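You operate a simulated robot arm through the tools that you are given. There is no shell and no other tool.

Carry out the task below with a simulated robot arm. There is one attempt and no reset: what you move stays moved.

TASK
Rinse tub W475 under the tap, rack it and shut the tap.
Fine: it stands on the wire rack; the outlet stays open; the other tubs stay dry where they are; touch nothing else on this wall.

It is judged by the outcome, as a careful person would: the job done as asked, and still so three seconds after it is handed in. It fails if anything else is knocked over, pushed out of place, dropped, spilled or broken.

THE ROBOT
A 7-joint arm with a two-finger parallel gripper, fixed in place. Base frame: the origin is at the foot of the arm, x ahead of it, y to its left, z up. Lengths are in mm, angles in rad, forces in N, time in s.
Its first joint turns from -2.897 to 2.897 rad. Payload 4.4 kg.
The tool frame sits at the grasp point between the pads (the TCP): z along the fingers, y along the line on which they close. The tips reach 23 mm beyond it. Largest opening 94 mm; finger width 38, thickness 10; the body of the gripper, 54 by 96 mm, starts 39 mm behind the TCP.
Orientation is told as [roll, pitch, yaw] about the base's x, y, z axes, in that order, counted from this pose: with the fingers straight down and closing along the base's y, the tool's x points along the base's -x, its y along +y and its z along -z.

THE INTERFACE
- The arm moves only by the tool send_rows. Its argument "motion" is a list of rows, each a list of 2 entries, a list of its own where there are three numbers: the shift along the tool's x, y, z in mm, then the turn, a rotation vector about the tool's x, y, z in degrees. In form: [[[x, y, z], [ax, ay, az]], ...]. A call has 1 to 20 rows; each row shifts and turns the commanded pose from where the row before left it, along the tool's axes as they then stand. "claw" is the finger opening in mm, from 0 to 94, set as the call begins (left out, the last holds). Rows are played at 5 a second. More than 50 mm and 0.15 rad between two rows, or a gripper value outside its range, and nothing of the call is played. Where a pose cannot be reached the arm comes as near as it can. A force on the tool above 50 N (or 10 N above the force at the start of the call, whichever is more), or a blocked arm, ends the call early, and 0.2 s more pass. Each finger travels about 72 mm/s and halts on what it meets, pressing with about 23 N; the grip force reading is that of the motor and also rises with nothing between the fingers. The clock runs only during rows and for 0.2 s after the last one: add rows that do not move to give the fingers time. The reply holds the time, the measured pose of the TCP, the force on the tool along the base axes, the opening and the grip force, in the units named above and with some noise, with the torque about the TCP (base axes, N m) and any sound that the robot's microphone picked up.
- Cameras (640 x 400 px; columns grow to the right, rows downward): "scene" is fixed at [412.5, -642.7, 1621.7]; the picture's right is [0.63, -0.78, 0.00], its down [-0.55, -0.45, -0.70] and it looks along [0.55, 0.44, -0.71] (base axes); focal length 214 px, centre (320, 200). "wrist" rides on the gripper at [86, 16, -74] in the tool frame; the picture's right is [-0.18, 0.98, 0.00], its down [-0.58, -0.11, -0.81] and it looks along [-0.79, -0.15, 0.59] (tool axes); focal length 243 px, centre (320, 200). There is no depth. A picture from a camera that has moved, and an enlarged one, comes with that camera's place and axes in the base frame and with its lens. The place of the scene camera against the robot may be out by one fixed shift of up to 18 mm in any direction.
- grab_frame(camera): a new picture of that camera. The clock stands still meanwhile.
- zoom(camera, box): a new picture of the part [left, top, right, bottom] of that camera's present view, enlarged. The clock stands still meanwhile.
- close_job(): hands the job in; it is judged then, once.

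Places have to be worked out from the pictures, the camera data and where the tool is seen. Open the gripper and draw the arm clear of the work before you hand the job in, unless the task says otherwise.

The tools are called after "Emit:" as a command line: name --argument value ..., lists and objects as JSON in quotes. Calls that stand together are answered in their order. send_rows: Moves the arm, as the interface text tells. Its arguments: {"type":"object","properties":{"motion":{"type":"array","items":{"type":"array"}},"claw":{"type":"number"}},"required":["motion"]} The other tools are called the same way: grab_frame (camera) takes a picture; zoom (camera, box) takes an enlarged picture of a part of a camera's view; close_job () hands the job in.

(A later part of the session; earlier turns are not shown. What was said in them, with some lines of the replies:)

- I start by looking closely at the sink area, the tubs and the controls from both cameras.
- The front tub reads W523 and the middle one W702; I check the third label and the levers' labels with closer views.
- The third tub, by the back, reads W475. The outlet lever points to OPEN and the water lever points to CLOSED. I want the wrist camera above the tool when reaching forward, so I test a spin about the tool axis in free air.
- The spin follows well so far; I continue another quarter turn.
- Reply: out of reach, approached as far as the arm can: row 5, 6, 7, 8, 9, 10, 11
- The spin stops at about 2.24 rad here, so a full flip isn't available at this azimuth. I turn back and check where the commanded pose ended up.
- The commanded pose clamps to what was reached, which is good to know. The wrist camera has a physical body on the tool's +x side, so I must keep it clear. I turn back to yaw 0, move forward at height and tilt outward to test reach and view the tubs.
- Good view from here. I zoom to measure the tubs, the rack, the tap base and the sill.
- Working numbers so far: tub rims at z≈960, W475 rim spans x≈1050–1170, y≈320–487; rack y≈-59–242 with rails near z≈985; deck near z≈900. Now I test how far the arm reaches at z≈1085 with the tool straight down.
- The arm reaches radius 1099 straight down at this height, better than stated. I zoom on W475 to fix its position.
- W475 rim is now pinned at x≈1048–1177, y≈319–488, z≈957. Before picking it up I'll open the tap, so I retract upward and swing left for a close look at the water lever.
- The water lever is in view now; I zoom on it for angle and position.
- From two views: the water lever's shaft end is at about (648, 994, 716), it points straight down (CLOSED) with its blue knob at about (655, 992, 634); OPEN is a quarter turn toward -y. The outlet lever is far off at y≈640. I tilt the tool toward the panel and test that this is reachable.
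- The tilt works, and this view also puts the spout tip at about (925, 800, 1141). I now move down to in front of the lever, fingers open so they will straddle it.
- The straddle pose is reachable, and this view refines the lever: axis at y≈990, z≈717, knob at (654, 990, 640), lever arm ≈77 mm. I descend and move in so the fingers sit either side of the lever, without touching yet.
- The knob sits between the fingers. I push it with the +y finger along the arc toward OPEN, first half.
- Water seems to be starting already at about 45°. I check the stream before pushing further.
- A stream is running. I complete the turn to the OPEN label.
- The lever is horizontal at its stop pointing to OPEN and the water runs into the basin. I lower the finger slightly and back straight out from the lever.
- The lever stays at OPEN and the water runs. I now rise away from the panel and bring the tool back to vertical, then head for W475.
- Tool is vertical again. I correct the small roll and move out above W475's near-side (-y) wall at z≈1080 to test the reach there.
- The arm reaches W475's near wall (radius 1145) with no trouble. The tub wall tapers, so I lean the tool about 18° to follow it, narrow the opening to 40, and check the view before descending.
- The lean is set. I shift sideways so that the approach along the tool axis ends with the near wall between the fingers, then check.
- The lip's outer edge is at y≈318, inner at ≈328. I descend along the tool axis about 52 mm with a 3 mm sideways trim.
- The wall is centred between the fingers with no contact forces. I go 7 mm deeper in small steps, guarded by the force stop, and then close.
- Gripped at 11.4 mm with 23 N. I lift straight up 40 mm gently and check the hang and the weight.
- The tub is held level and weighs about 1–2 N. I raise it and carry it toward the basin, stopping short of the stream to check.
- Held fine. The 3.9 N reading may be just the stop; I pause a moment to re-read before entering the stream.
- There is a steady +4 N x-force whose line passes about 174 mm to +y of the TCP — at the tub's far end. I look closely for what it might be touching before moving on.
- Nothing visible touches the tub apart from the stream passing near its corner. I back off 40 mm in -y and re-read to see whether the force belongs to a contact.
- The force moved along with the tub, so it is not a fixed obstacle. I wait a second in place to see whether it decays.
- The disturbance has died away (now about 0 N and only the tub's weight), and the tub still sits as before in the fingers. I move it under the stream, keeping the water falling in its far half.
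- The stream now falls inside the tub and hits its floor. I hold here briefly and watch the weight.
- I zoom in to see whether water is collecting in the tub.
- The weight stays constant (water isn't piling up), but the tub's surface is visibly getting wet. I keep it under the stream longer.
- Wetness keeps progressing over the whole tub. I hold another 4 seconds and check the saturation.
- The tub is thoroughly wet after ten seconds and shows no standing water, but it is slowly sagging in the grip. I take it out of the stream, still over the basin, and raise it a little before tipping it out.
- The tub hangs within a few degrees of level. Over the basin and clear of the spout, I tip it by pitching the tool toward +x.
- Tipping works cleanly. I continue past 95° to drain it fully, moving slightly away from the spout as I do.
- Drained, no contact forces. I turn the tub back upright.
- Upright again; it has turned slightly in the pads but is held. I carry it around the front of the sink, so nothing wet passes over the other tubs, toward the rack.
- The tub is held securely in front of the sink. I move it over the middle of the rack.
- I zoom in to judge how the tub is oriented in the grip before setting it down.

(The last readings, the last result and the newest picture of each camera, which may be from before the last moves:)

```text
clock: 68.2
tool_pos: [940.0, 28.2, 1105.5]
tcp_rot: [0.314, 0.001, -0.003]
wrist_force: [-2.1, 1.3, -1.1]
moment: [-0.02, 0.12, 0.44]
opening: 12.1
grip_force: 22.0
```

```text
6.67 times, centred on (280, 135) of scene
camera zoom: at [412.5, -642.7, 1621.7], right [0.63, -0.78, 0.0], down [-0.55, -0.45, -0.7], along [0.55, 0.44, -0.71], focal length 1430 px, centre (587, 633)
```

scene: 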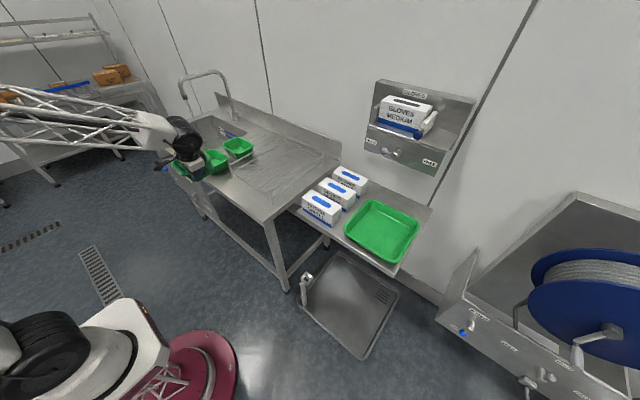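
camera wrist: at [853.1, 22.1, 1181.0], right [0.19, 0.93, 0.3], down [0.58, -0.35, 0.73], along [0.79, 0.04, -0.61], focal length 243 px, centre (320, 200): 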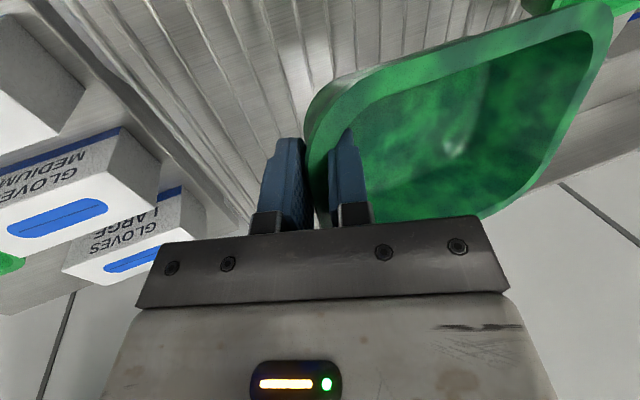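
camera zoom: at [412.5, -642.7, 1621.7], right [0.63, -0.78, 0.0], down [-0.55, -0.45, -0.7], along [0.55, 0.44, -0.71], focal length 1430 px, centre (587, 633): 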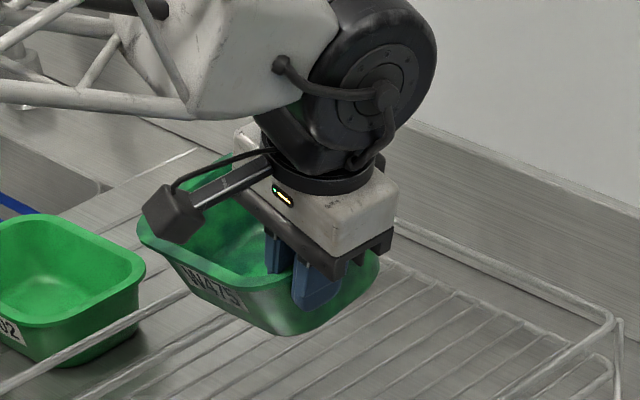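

I take a tighter scene zoom on the held tub to measure its tilt.

Emit:
zoom --camera "scene" --box '[248, 118, 296, 148]'

Emit:
zoom --camera "scene" --box '[190, 125, 260, 180]'

```text
13.33 times, centred on (272, 133) of scene
camera zoom: at [412.5, -642.7, 1621.7], right [0.63, -0.78, 0.0], down [-0.55, -0.45, -0.7], along [0.55, 0.44, -0.71], focal length 2860 px, centre (960, 1093)
```

zoom: 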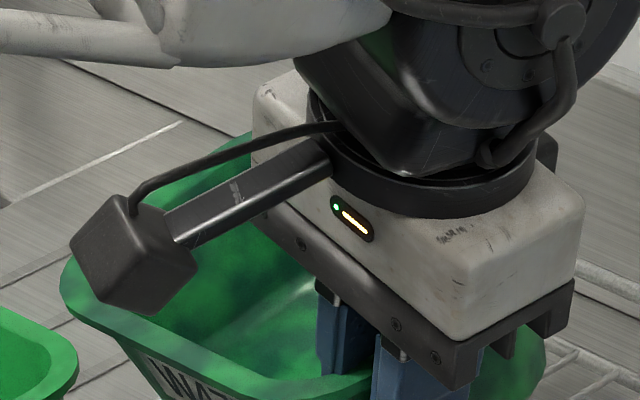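

```text
7.27 times, centred on (225, 152) of scene
camera zoom: at [412.5, -642.7, 1621.7], right [0.63, -0.78, 0.0], down [-0.55, -0.45, -0.7], along [0.55, 0.44, -0.71], focal length 1560 px, centre (1011, 546)
```

zoom: 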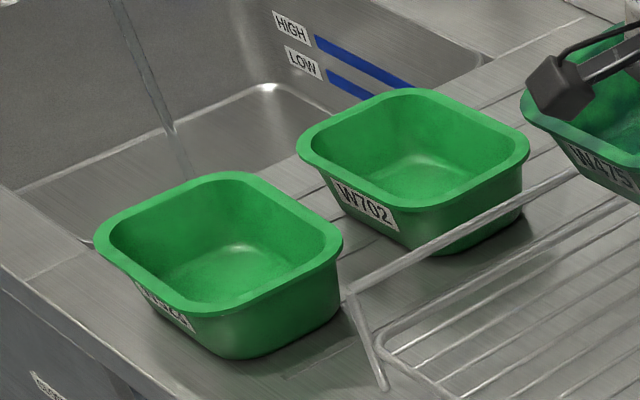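

Comparing with the view at pickup, the tub has turned about 11° in yaw and tilts roughly 5° (far side low) and 9° (front low) in the grip. I counter-rotate the tool to level it and descend most of the way over the rack.

Emit:
send_rows --motion '[[[0, 0, 0], [-2.5, 4.5, 0]], [[0, 0, 0], [-2.5, 4.5, 0]], [[-4.5, -11.8, 27.3], [0, 0, 0]], [[-4.5, -11.8, 27.3], [0, 0, 0]], [[-3.7, -9.8, 22.7], [0, 0, 0]], [[0, 0, 0], [0, 0, 0]]]'

Emit:
grab_frame --camera "wrist"

Emit:
zoom --camera "scene" --box '[240, 115, 320, 180]'

```text
clock: 69.6
tool_pos: [940.6, 28.7, 1018.3]
tcp_rot: [0.405, 0.146, 0.051]
wrist_force: [-0.2, 0.1, -0.9]
moment: [-0.06, 0.01, 0.04]
opening: 12.1
grip_force: 23.3
```

```text
taken
camera wrist: at [866.5, 10.6, 1105.9], right [0.19, 0.91, 0.36], down [0.7, -0.38, 0.61], along [0.69, 0.13, -0.71], focal length 243 px, centre (320, 200)
```

wrist: 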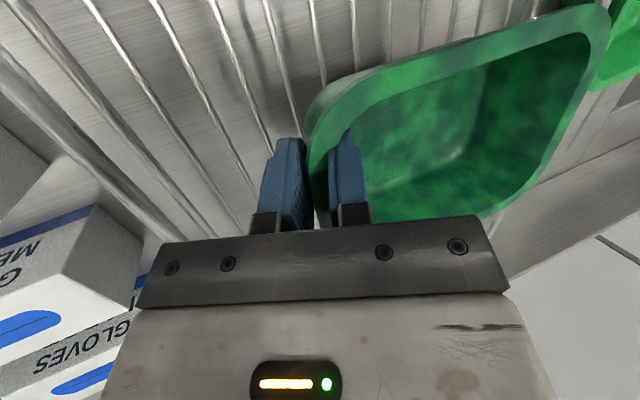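

```text
6.15 times, centred on (280, 148) of scene
camera zoom: at [412.5, -642.7, 1621.7], right [0.63, -0.78, 0.0], down [-0.55, -0.45, -0.7], along [0.55, 0.44, -0.71], focal length 1320 px, centre (566, 523)
```

zoom: 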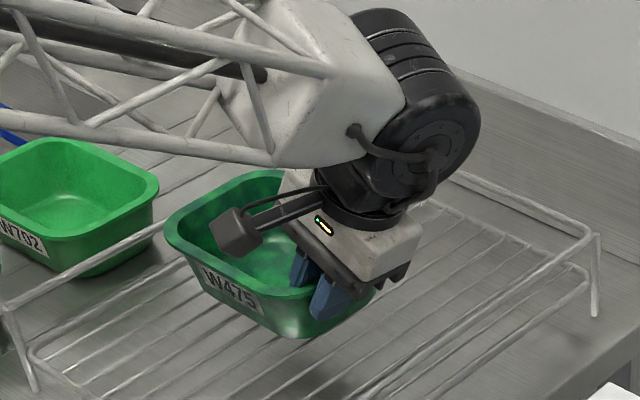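

The tub now looks level like its neighbours. I keep lowering in small steps and watch the force for the touch on the wires.

Emit:
send_rows --motion '[[[-0.9, -2.35, 5.46], [0, 0, 0]], [[-0.9, -2.35, 5.46], [0, 0, 0]], [[-0.9, -2.35, 5.46], [0, 0, 0]], [[-0.9, -2.35, 5.46], [0, 0, 0]]]'

Emit:
zoom --camera "scene" --box '[240, 115, 320, 180]'

Emit:
send_rows --motion '[[[-0.6, -1.57, 3.64], [0, 0, 0]], [[-0.6, -1.57, 3.64], [0, 0, 0]]]'

```text
clock: 70.6
tool_pos: [941.5, 29.1, 995.3]
tcp_rot: [0.406, 0.145, 0.051]
wrist_force: [1.9, -0.3, 13.8]
moment: [0.02, 0.56, -0.57]
opening: 12.1
grip_force: 22.6
```

```text
6.15 times, centred on (280, 148) of scene
camera zoom: at [412.5, -642.7, 1621.7], right [0.63, -0.78, 0.0], down [-0.55, -0.45, -0.7], along [0.55, 0.44, -0.71], focal length 1320 px, centre (566, 523)
```

zoom: 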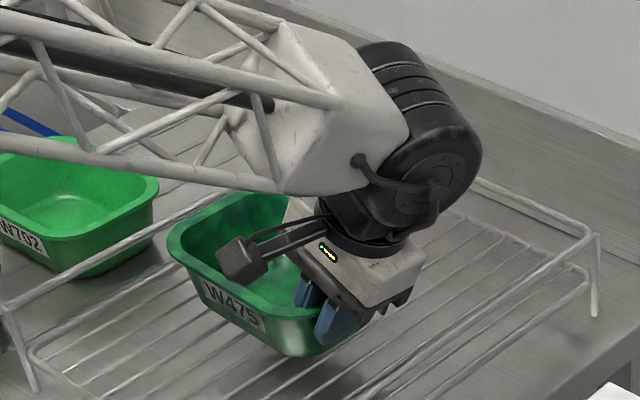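

```text
clock: 71.2
tool_pos: [939.9, 29.2, 985.8]
tcp_rot: [0.405, 0.149, 0.052]
wrist_force: [2.8, 0.3, 13.9]
moment: [0.24, -0.11, -0.02]
opening: 12.6
grip_force: 23.2
```

The tub is touching the wires (about 14 N) and has been pressed toward flat. I look before going on.

Emit:
grab_frame --camera "wrist"

Emit:
zoom --camera "scene" --box '[250, 120, 310, 170]'

```text
taken
camera wrist: at [866.2, 11.0, 1073.1], right [0.19, 0.91, 0.36], down [0.7, -0.38, 0.61], along [0.69, 0.13, -0.71], focal length 243 px, centre (320, 200)
```

wrist: 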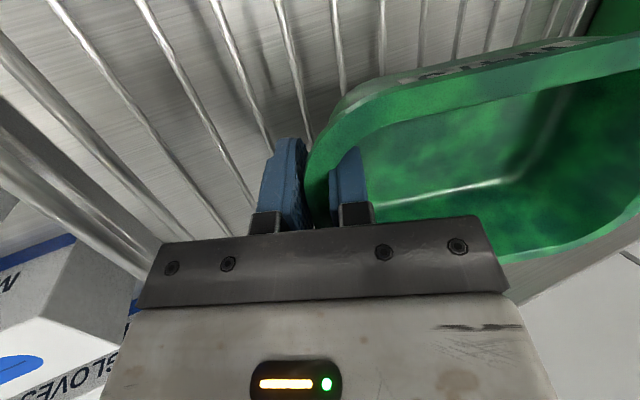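

```text
8.00 times, centred on (280, 145) of scene
camera zoom: at [412.5, -642.7, 1621.7], right [0.63, -0.78, 0.0], down [-0.55, -0.45, -0.7], along [0.55, 0.44, -0.71], focal length 1716 px, centre (640, 640)
```

zoom: 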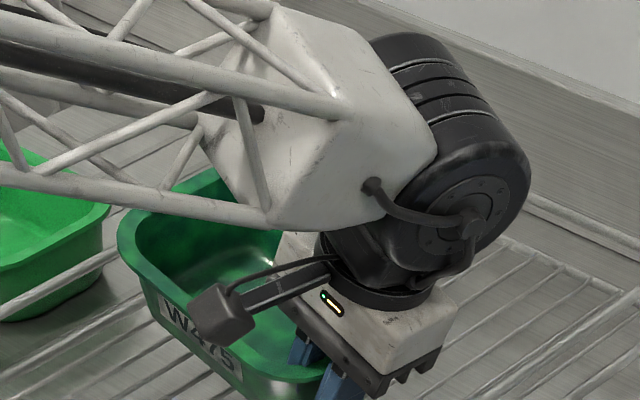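

The tub's rim now reads level and it rests on the wires. I open the fingers to release it.

Emit:
send_rows --motion '[[[0, 0, 0], [0, 0, 0]], [[0, 0, 0], [0, 0, 0]], [[0, 0, 0], [0, 0, 0]], [[0, 0, 0], [0, 0, 0]]]' --claw 40

Emit:
grab_frame --camera "wrist"

Emit:
zoom --camera "scene" --box '[250, 120, 310, 170]'

```text
clock: 72.2
tool_pos: [939.0, 27.9, 986.3]
tcp_rot: [0.405, 0.146, 0.054]
wrist_force: [-0.5, -1.2, 0.0]
moment: [-0.03, -0.02, 0.02]
opening: 39.9
grip_force: 0.1
```

```text
taken
camera wrist: at [866.3, 10.6, 1073.7], right [0.19, 0.91, 0.36], down [0.7, -0.38, 0.61], along [0.69, 0.13, -0.71], focal length 243 px, centre (320, 200)
```

wrist: 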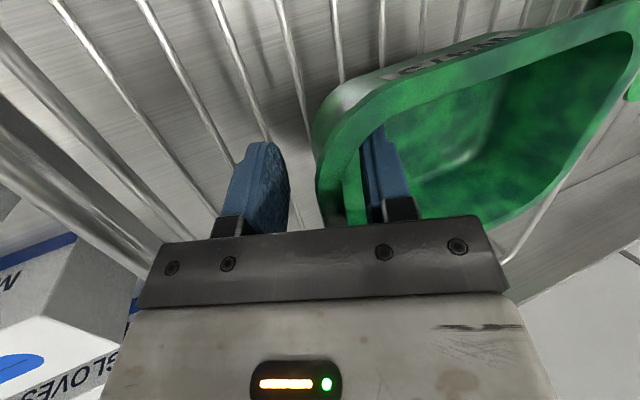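

```text
8.00 times, centred on (280, 145) of scene
camera zoom: at [412.5, -642.7, 1621.7], right [0.63, -0.78, 0.0], down [-0.55, -0.45, -0.7], along [0.55, 0.44, -0.71], focal length 1716 px, centre (640, 640)
```

zoom: 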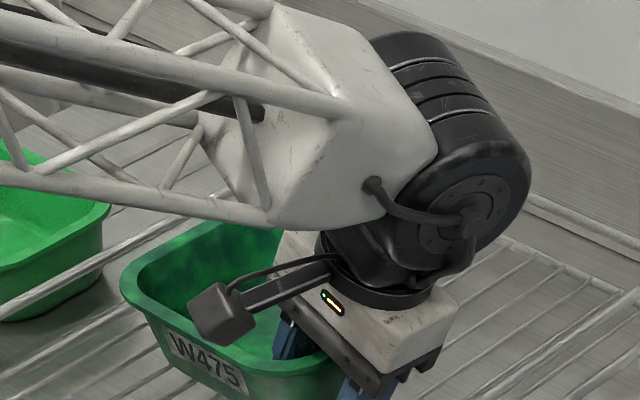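

Released with zero force, and the tub settled onto the grid. I retreat along the tool axis and then check how it stands.

Emit:
send_rows --motion '[[[0, 0, -12], [0, 0, 0]], [[0, 0, -15], [0, 0, 0]], [[0, 0, -25], [0, 0, 0]], [[0, 0, -35], [0, 0, 0]], [[0, 0, -40], [0, 0, 0]], [[0, 0, -40], [0, 0, 0]]]'

Emit:
grab_frame --camera "wrist"

Emit:
zoom --camera "scene" --box '[220, 110, 330, 200]'

```text
clock: 73.6
tool_pos: [966.6, -36.0, 1140.3]
tcp_rot: [0.405, 0.148, 0.052]
wrist_force: [0.1, -0.3, 0.2]
moment: [0.04, 0.0, -0.03]
opening: 40.2
grip_force: 0.1
```

```text
taken
camera wrist: at [892.8, -54.1, 1226.3], right [0.19, 0.91, 0.36], down [0.7, -0.38, 0.6], along [0.69, 0.13, -0.71], focal length 243 px, centre (320, 200)
```

wrist: 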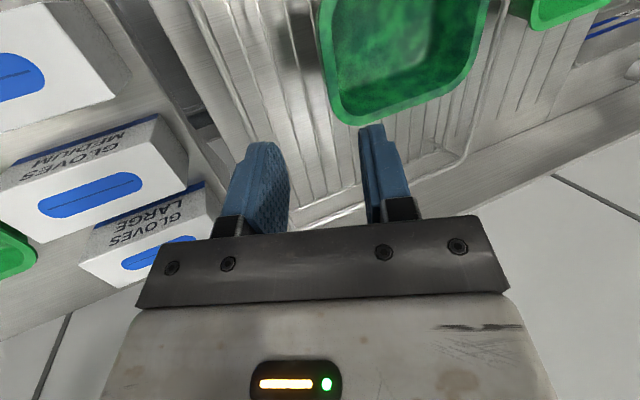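

```text
4.44 times, centred on (275, 155) of scene
camera zoom: at [412.5, -642.7, 1621.7], right [0.63, -0.78, 0.0], down [-0.55, -0.45, -0.7], along [0.55, 0.44, -0.71], focal length 953 px, centre (520, 400)
```

zoom: 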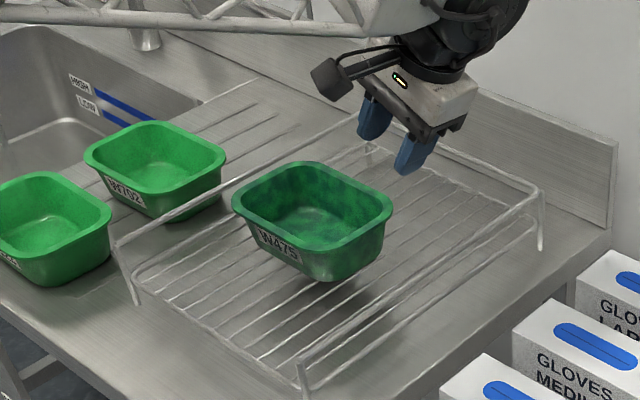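

W475 stands upright on the rack. Now to shut the tap: I straighten the tool and retract, then swing left to the lever.

Emit:
send_rows --motion '[[[0, 0, -8], [2.5, -4.5, 0]], [[0, 0, -8], [2.5, -4.5, 0]], [[0, 0, -8], [6, 0, 0]], [[0, 0, -8], [6, 0, 0]], [[0, 0, -8], [6, 0, 0]], [[45, 0, 0], [0, 0, 0]], [[45, 0, 0], [0, 0, 0]], [[45, 0, 0], [0, 0, 0]], [[45, 0, 0], [0, 0, 0]], [[45, 15, 0], [0, 0, 0]], [[45, 15, 0], [0, 0, 0]], [[35, 35, 0], [0, 0, 0]], [[35, 35, 0], [0, 0, 0]], [[35, 35, 0], [0, 0, 0]], [[35, 35, 0], [0, 0, 0]], [[35, 35, 0], [0, 0, 0]]]' --claw 94

Emit:
grab_frame --camera "scene"

```text
clock: 77.0
tool_pos: [521.7, 158.0, 1177.6]
tcp_rot: [-0.003, -0.001, -0.002]
wrist_force: [0.1, 0.0, -0.1]
moment: [0.02, 0.01, 0.0]
opening: 94.0
grip_force: 0.0
```

```text
taken
```

scene: 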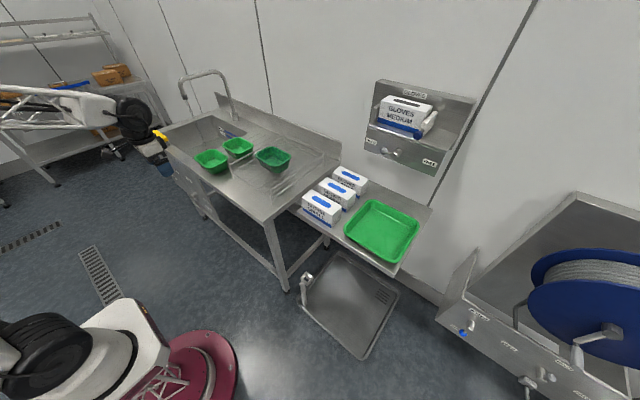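

The path is clear. I swing left and tilt the tool toward the panel again, as when opening.

Emit:
send_rows --motion '[[[5.6, 43.8, 3.4], [0, 0, 0]], [[5.6, 43.8, 3.4], [0, 0, 0]], [[5.6, 43.8, 3.4], [0, 0, 0]], [[5.6, 43.8, 3.4], [0, 0, 0]], [[5.6, 43.8, 3.4], [0, 0, 0]], [[5.6, 43.8, 3.4], [0, 0, 0]], [[5.6, 43.8, 3.4], [0, 0, 0]], [[5.6, 43.8, 3.4], [0, 0, 0]], [[5.6, 43.8, 3.4], [0, 0, 0]], [[5.6, 43.8, 3.4], [0, 0, 0]], [[5.6, 43.8, 3.4], [0, 0, 0]]]' --claw 0

Emit:
send_rows --motion '[[[0, 0, 0], [0, -7.4, 0]], [[0, 0, 0], [0, -7.4, 0]], [[0, 0, 0], [0, -7.4, 0]], [[0, 0, 0], [0, -7.4, 0]], [[0, 0, 0], [0, -7.4, 0]], [[0, 0, 0], [0, -7.4, 0]], [[0, 0, 0], [0, -7.4, 0]], [[0, 0, 0], [0, -7.4, 0]]]'

```text
clock: 79.4
tool_pos: [463.1, 640.3, 1138.5]
tcp_rot: [0.001, 0.0, -0.004]
wrist_force: [0.9, 0.4, 0.0]
moment: [0.01, 0.01, -0.02]
opening: 0.1
grip_force: 23.5
```

```text
clock: 81.2
tool_pos: [465.7, 641.3, 1135.8]
tcp_rot: [-0.007, -1.034, 0.003]
wrist_force: [0.0, -1.3, 0.1]
moment: [0.02, 0.02, 0.03]
opening: 0.1
grip_force: 22.7
```

Tool tilted, fingers closed. I move to in front of and just above the water lever's knob.

Emit:
send_rows --motion '[[[25.1, 27.1, 25.4], [0, 0, 0]], [[25.1, 27.1, 25.4], [0, 0, 0]], [[25.1, 27.1, 25.4], [0, 0, 0]], [[25.1, 27.1, 25.4], [0, 0, 0]], [[25.1, 27.1, 25.4], [0, 0, 0]], [[25.1, 27.1, 25.4], [0, 0, 0]], [[25.1, 27.1, 25.4], [0, 0, 0]], [[25.1, 27.1, 25.4], [0, 0, 0]], [[25.1, 27.1, 25.4], [0, 0, 0]], [[25.1, 27.1, 25.4], [0, 0, 0]]]'

Emit:
grab_frame --camera "wrist"

Emit:
zoom --camera "scene" --box '[110, 120, 210, 200]'

```text
clock: 83.4
tool_pos: [556.2, 912.3, 795.7]
tcp_rot: [0.002, -1.036, -0.008]
wrist_force: [0.0, -0.2, 0.7]
moment: [-0.01, 0.08, 0.0]
opening: 0.0
grip_force: 23.4
```

```text
taken
camera wrist: at [446.6, 929.4, 759.6], right [0.1, 0.98, 0.16], down [-0.4, -0.11, 0.91], along [0.91, -0.15, 0.38], focal length 243 px, centre (320, 200)
```

wrist: 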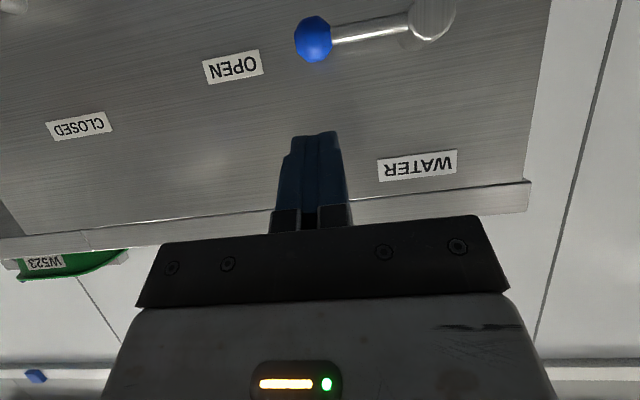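

```text
5.00 times, centred on (160, 160) of scene
camera zoom: at [412.5, -642.7, 1621.7], right [0.63, -0.78, 0.0], down [-0.55, -0.45, -0.7], along [0.55, 0.44, -0.71], focal length 1072 px, centre (1120, 400)
```

zoom: 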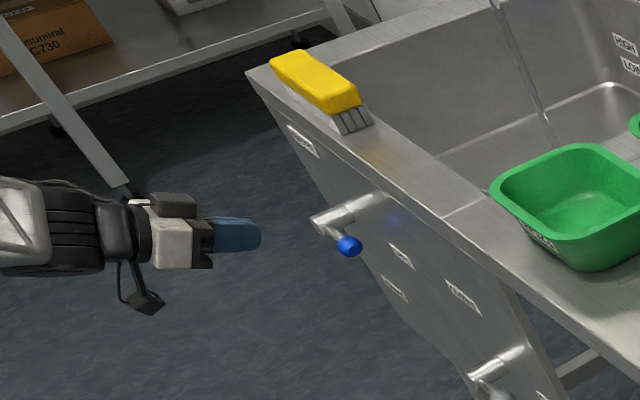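

The knob is at about (654, 910, 720), pointing to OPEN. I move in above it and press it down the first half of the arc.

Emit:
send_rows --motion '[[[-14.3, 0, 24], [0, 0, 0]], [[-14.3, 0, 24], [0, 0, 0]], [[-14.3, 0, 24], [0, 0, 0]], [[13.7, 0, 8.2], [0, 0, 0]], [[13.7, 0, 8.2], [0, 0, 0]], [[10, 0, 6], [0, 0, 0]], [[9, 0, 5.3], [0, 0, 0]], [[8.2, 1, 4.9], [0, 0, 0]], [[8.2, 1, 4.9], [0, 0, 0]], [[8.6, 1, 5.1], [0, 0, 0]], [[8.6, 1, 5.1], [0, 0, 0]]]'

Emit:
grab_frame --camera "wrist"

Emit:
zoom --camera "scene" --box '[120, 120, 220, 200]'

```text
clock: 85.8
tool_pos: [637.4, 915.2, 698.2]
tcp_rot: [-0.002, -1.033, -0.001]
wrist_force: [-0.6, -0.1, -0.9]
moment: [-0.02, 0.01, -0.02]
opening: 0.2
grip_force: 22.4
```

```text
taken
camera wrist: at [529.7, 932.5, 663.3], right [0.1, 0.98, 0.16], down [-0.4, -0.11, 0.91], along [0.91, -0.15, 0.38], focal length 243 px, centre (320, 200)
```

wrist: 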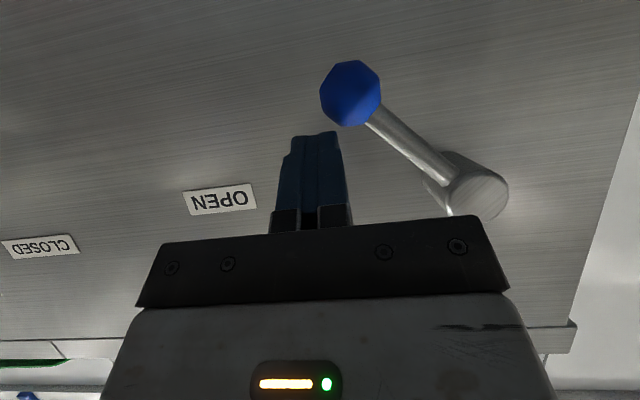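

```text
5.00 times, centred on (170, 160) of scene
camera zoom: at [412.5, -642.7, 1621.7], right [0.63, -0.78, 0.0], down [-0.55, -0.45, -0.7], along [0.55, 0.44, -0.71], focal length 1072 px, centre (1070, 400)
```

zoom: 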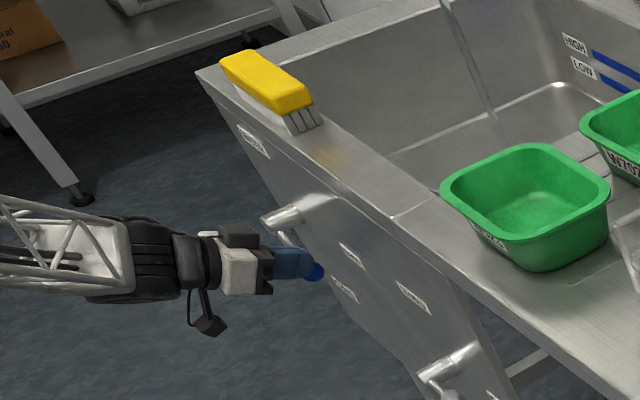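

The lever is halfway down and the finger is on its upper side. I continue, pushing down and then toward +y to the CLOSED position.

Emit:
send_rows --motion '[[[8.6, 3, 5.1], [0, 0, 0]], [[7.7, 4, 4.6], [0, 0, 0]], [[6.9, 4, 4.1], [0, 0, 0]], [[4.3, 9, 2.6], [0, 0, 0]], [[4.3, 9.5, 2.6], [0, 0, 0]], [[2.6, 10, 1.5], [0, 0, 0]], [[2.6, 10, 1.5], [0, 0, 0]]]'

Emit:
grab_frame --camera "wrist"

Emit:
zoom --camera "scene" --box '[150, 60, 270, 160]'

```text
clock: 87.4
tool_pos: [637.9, 964.0, 656.5]
tcp_rot: [-0.003, -1.033, -0.002]
wrist_force: [-0.5, -0.5, -0.2]
moment: [0.01, 0.02, -0.03]
opening: 0.0
grip_force: 23.5
```

```text
taken
camera wrist: at [529.8, 982.0, 620.5], right [0.1, 0.98, 0.16], down [-0.4, -0.11, 0.91], along [0.91, -0.15, 0.38], focal length 243 px, centre (320, 200)
```

wrist: 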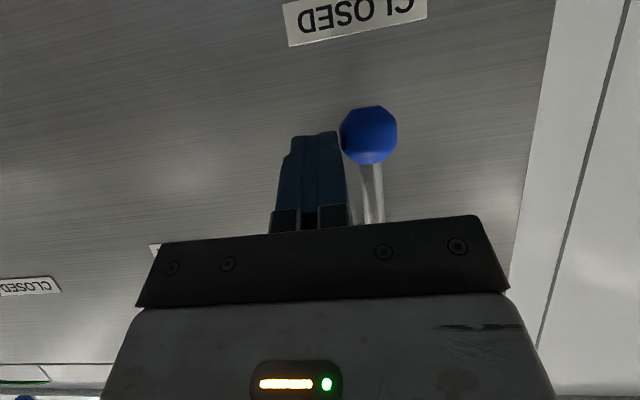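

```text
4.00 times, centred on (210, 110) of scene
camera zoom: at [412.5, -642.7, 1621.7], right [0.63, -0.78, 0.0], down [-0.55, -0.45, -0.7], along [0.55, 0.44, -0.71], focal length 858 px, centre (760, 560)
```

zoom: 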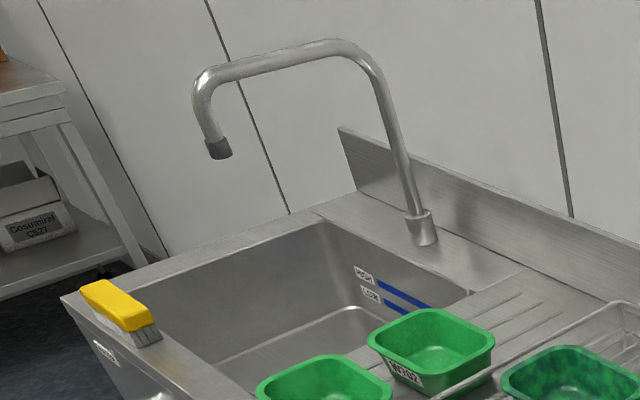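

The stream has stopped. I push gently a few millimetres more to be sure the lever is against its closed stop.

Emit:
send_rows --motion '[[[0, 3, 0], [0, 0, 0]], [[0, 3, 0], [0, 0, 0]], [[0, 2, 0], [0, 0, 0]]]'

Emit:
grab_frame --camera "wrist"

```text
clock: 88.1
tool_pos: [637.6, 968.3, 655.0]
tcp_rot: [-0.012, -1.032, 0.002]
wrist_force: [-17.3, -29.5, 15.4]
moment: [-0.35, -0.04, -0.34]
opening: 0.0
grip_force: 23.3
stopped in row 3: the force on the tool passed its limit at 56 N (the readings are from after the stop); the commanded pose is now the measured one
```

```text
taken
camera wrist: at [530.2, 985.9, 620.1], right [0.1, 0.98, 0.15], down [-0.4, -0.1, 0.91], along [0.91, -0.15, 0.38], focal length 243 px, centre (320, 200)
```

wrist: 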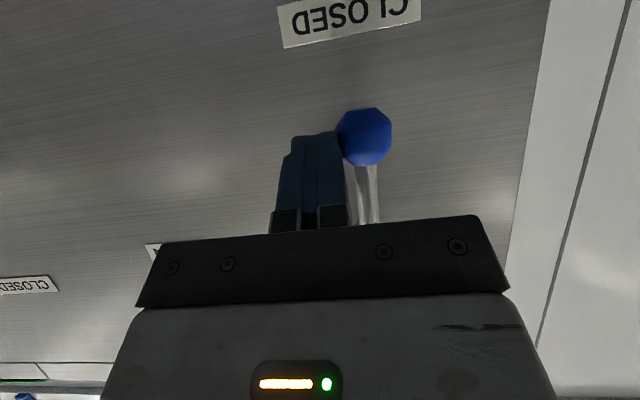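

The lever is firmly at its closed stop. I back off sideways, then straight out, away from the panel.

Emit:
send_rows --motion '[[[0, -8, 0], [0, 0, 0]], [[0, -12, 0], [0, 0, 0]], [[15.4, 0, -25.8], [0, 0, 0]], [[15.4, 0, -25.8], [0, 0, 0]], [[15.4, 0, -25.8], [0, 0, 0]], [[15.4, 0, -25.8], [0, 0, 0]]]'

Emit:
grab_frame --camera "wrist"

Emit:
zoom --camera "scene" --box '[130, 70, 250, 200]'

```text
clock: 89.5
tool_pos: [520.1, 949.9, 655.1]
tcp_rot: [-0.01, -1.034, 0.002]
wrist_force: [-1.0, -0.8, 0.3]
moment: [0.02, 0.01, -0.01]
opening: 0.0
grip_force: 22.8
```

```text
taken
camera wrist: at [410.4, 966.9, 620.5], right [0.1, 0.98, 0.15], down [-0.4, -0.1, 0.91], along [0.91, -0.15, 0.38], focal length 243 px, centre (320, 200)
```

wrist: 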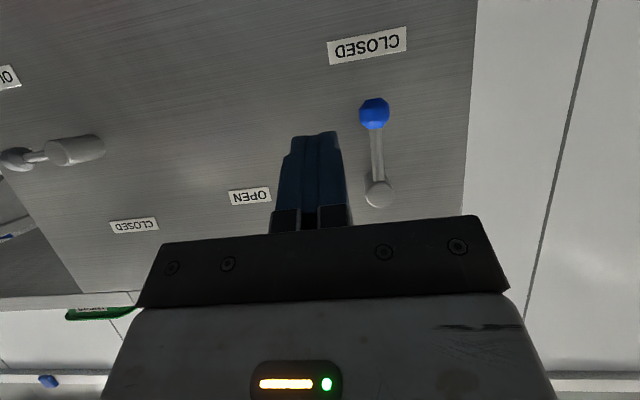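

```text
3.08 times, centred on (190, 135) of scene
camera zoom: at [412.5, -642.7, 1621.7], right [0.63, -0.78, 0.0], down [-0.55, -0.45, -0.7], along [0.55, 0.44, -0.71], focal length 660 px, centre (720, 400)
```

zoom: 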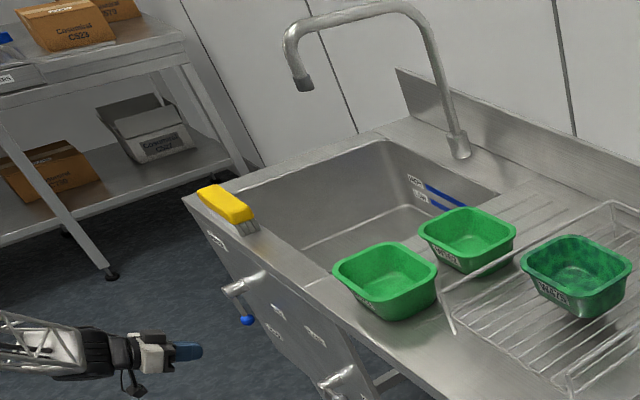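

Tap is shut, lever on CLOSED, outlet lever still on OPEN. I raise the arm clear, open the gripper and take a last look.

Emit:
send_rows --motion '[[[-32.4, -27, -25.6], [0, 0, 0]], [[-32.4, -27, -25.6], [0, 0, 0]], [[-32.4, -27, -25.6], [0, 0, 0]], [[-32.4, -27, -25.6], [0, 0, 0]], [[-32.4, -27, -25.6], [0, 0, 0]], [[-32.4, -27, -25.6], [0, 0, 0]], [[-32.4, -27, -25.6], [0, 0, 0]], [[-32.4, -27, -25.6], [0, 0, 0]], [[-32.4, -27, -25.6], [0, 0, 0]], [[-32.4, -27, -25.6], [0, 0, 0]], [[-32.4, -27, -25.6], [0, 0, 0]], [[-32.4, -27, -25.6], [0, 0, 0]]]' --claw 94

Emit:
send_rows --motion '[[[0, 0, 0], [0, 7.4, 0]], [[0, 0, 0], [0, 7.4, 0]], [[0, 0, 0], [0, 7.4, 0]], [[0, 0, 0], [0, 7.4, 0]], [[0, 0, 0], [0, 7.4, 0]], [[0, 0, 0], [0, 7.4, 0]], [[0, 0, 0], [0, 7.4, 0]], [[0, 0, 0], [0, 7.4, 0]], [[0, -30, -10], [0, 0, 0]], [[0, -30, -10], [0, 0, 0]], [[0, -30, -10], [0, 0, 0]]]'

Emit:
grab_frame --camera "scene"

Emit:
grab_frame --camera "wrist"

Emit:
zoom --camera "scene" --box '[190, 110, 330, 220]'

Emit:
zoom --camera "scene" --box '[140, 60, 260, 210]'

```text
clock: 92.1
tool_pos: [455.1, 625.2, 1124.4]
tcp_rot: [-0.058, -1.02, 0.038]
wrist_force: [0.2, -0.7, 0.1]
moment: [-0.03, 0.02, 0.01]
opening: 93.7
grip_force: 0.0
```

```text
clock: 94.5
tool_pos: [451.8, 538.0, 1177.3]
tcp_rot: [-0.004, 0.001, -0.005]
wrist_force: [0.1, 0.7, -0.5]
moment: [0.0, 0.04, -0.01]
opening: 94.1
grip_force: 0.2
```

```text
taken
```

scene: 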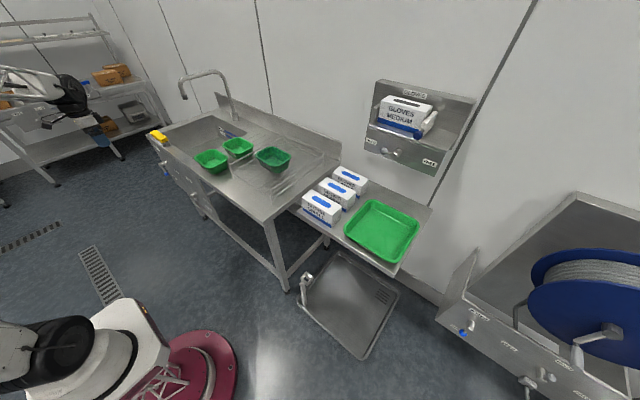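

```text
taken
camera wrist: at [364.5, 556.3, 1253.0], right [0.19, 0.98, 0.0], down [0.58, -0.11, 0.81], along [0.79, -0.15, -0.59], focal length 243 px, centre (320, 200)
```

wrist: 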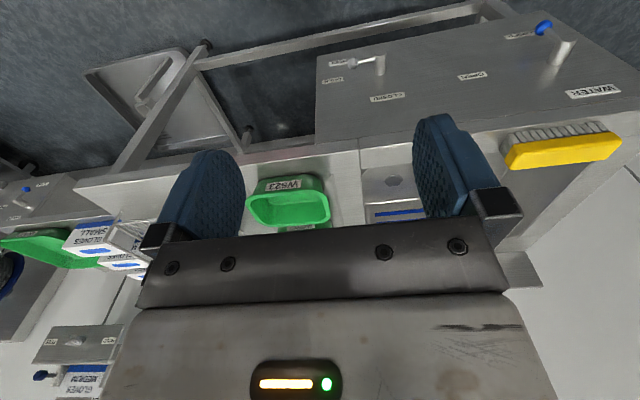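

```text
3.64 times, centred on (260, 165) of scene
camera zoom: at [412.5, -642.7, 1621.7], right [0.63, -0.78, 0.0], down [-0.55, -0.45, -0.7], along [0.55, 0.44, -0.71], focal length 780 px, centre (538, 327)
```

zoom: 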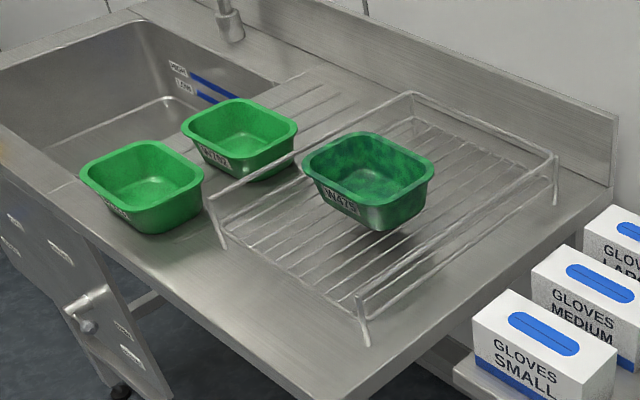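

```text
2.67 times, centred on (200, 135) of scene
camera zoom: at [412.5, -642.7, 1621.7], right [0.63, -0.78, 0.0], down [-0.55, -0.45, -0.7], along [0.55, 0.44, -0.71], focal length 572 px, centre (640, 373)
```

zoom: 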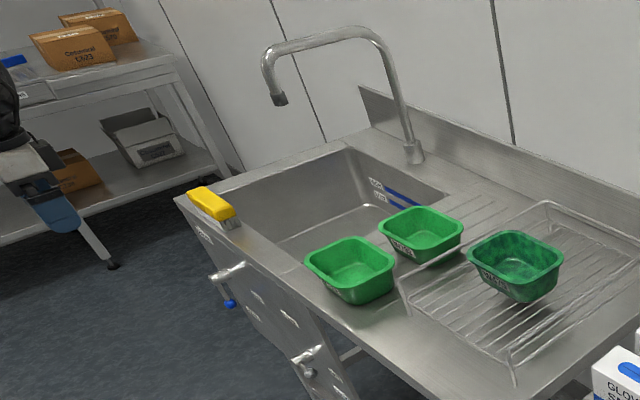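

Final check: W475 stands upright and wet on the rack. W523 and W702 are dry in their places, the tap is shut with its lever on CLOSED, and the outlet lever is still on OPEN. The brush, rack and gloves are unmoved, and the arm is clear with the gripper open. I hand the job in.

Emit:
close_job

```text
The job is handed in.
```

Tub W475 has been rinsed and stands upright on the wire rack. The tap is shut, and I've handed the job in.

- **Rinse:** I held W475 under the running tap for about ten seconds until it was wet all over, then tipped it out over the basin. It turned slightly in the gripper while I held it, so I levelled it again before setting it down.
- **Tap:** The water lever is pushed fully to CLOSED, and the stream has stopped.
- **Outlet:** I didn't touch the outlet lever, and it still points to OPEN.
- **Everything else:** W523 and W702 look dry and haven't moved. I carried the wet tub around the front of the sink so it never passed over them. The brush, rack and glove boxes also look unmoved in the last pictures.

The arm is clear of the work with the gripper open.
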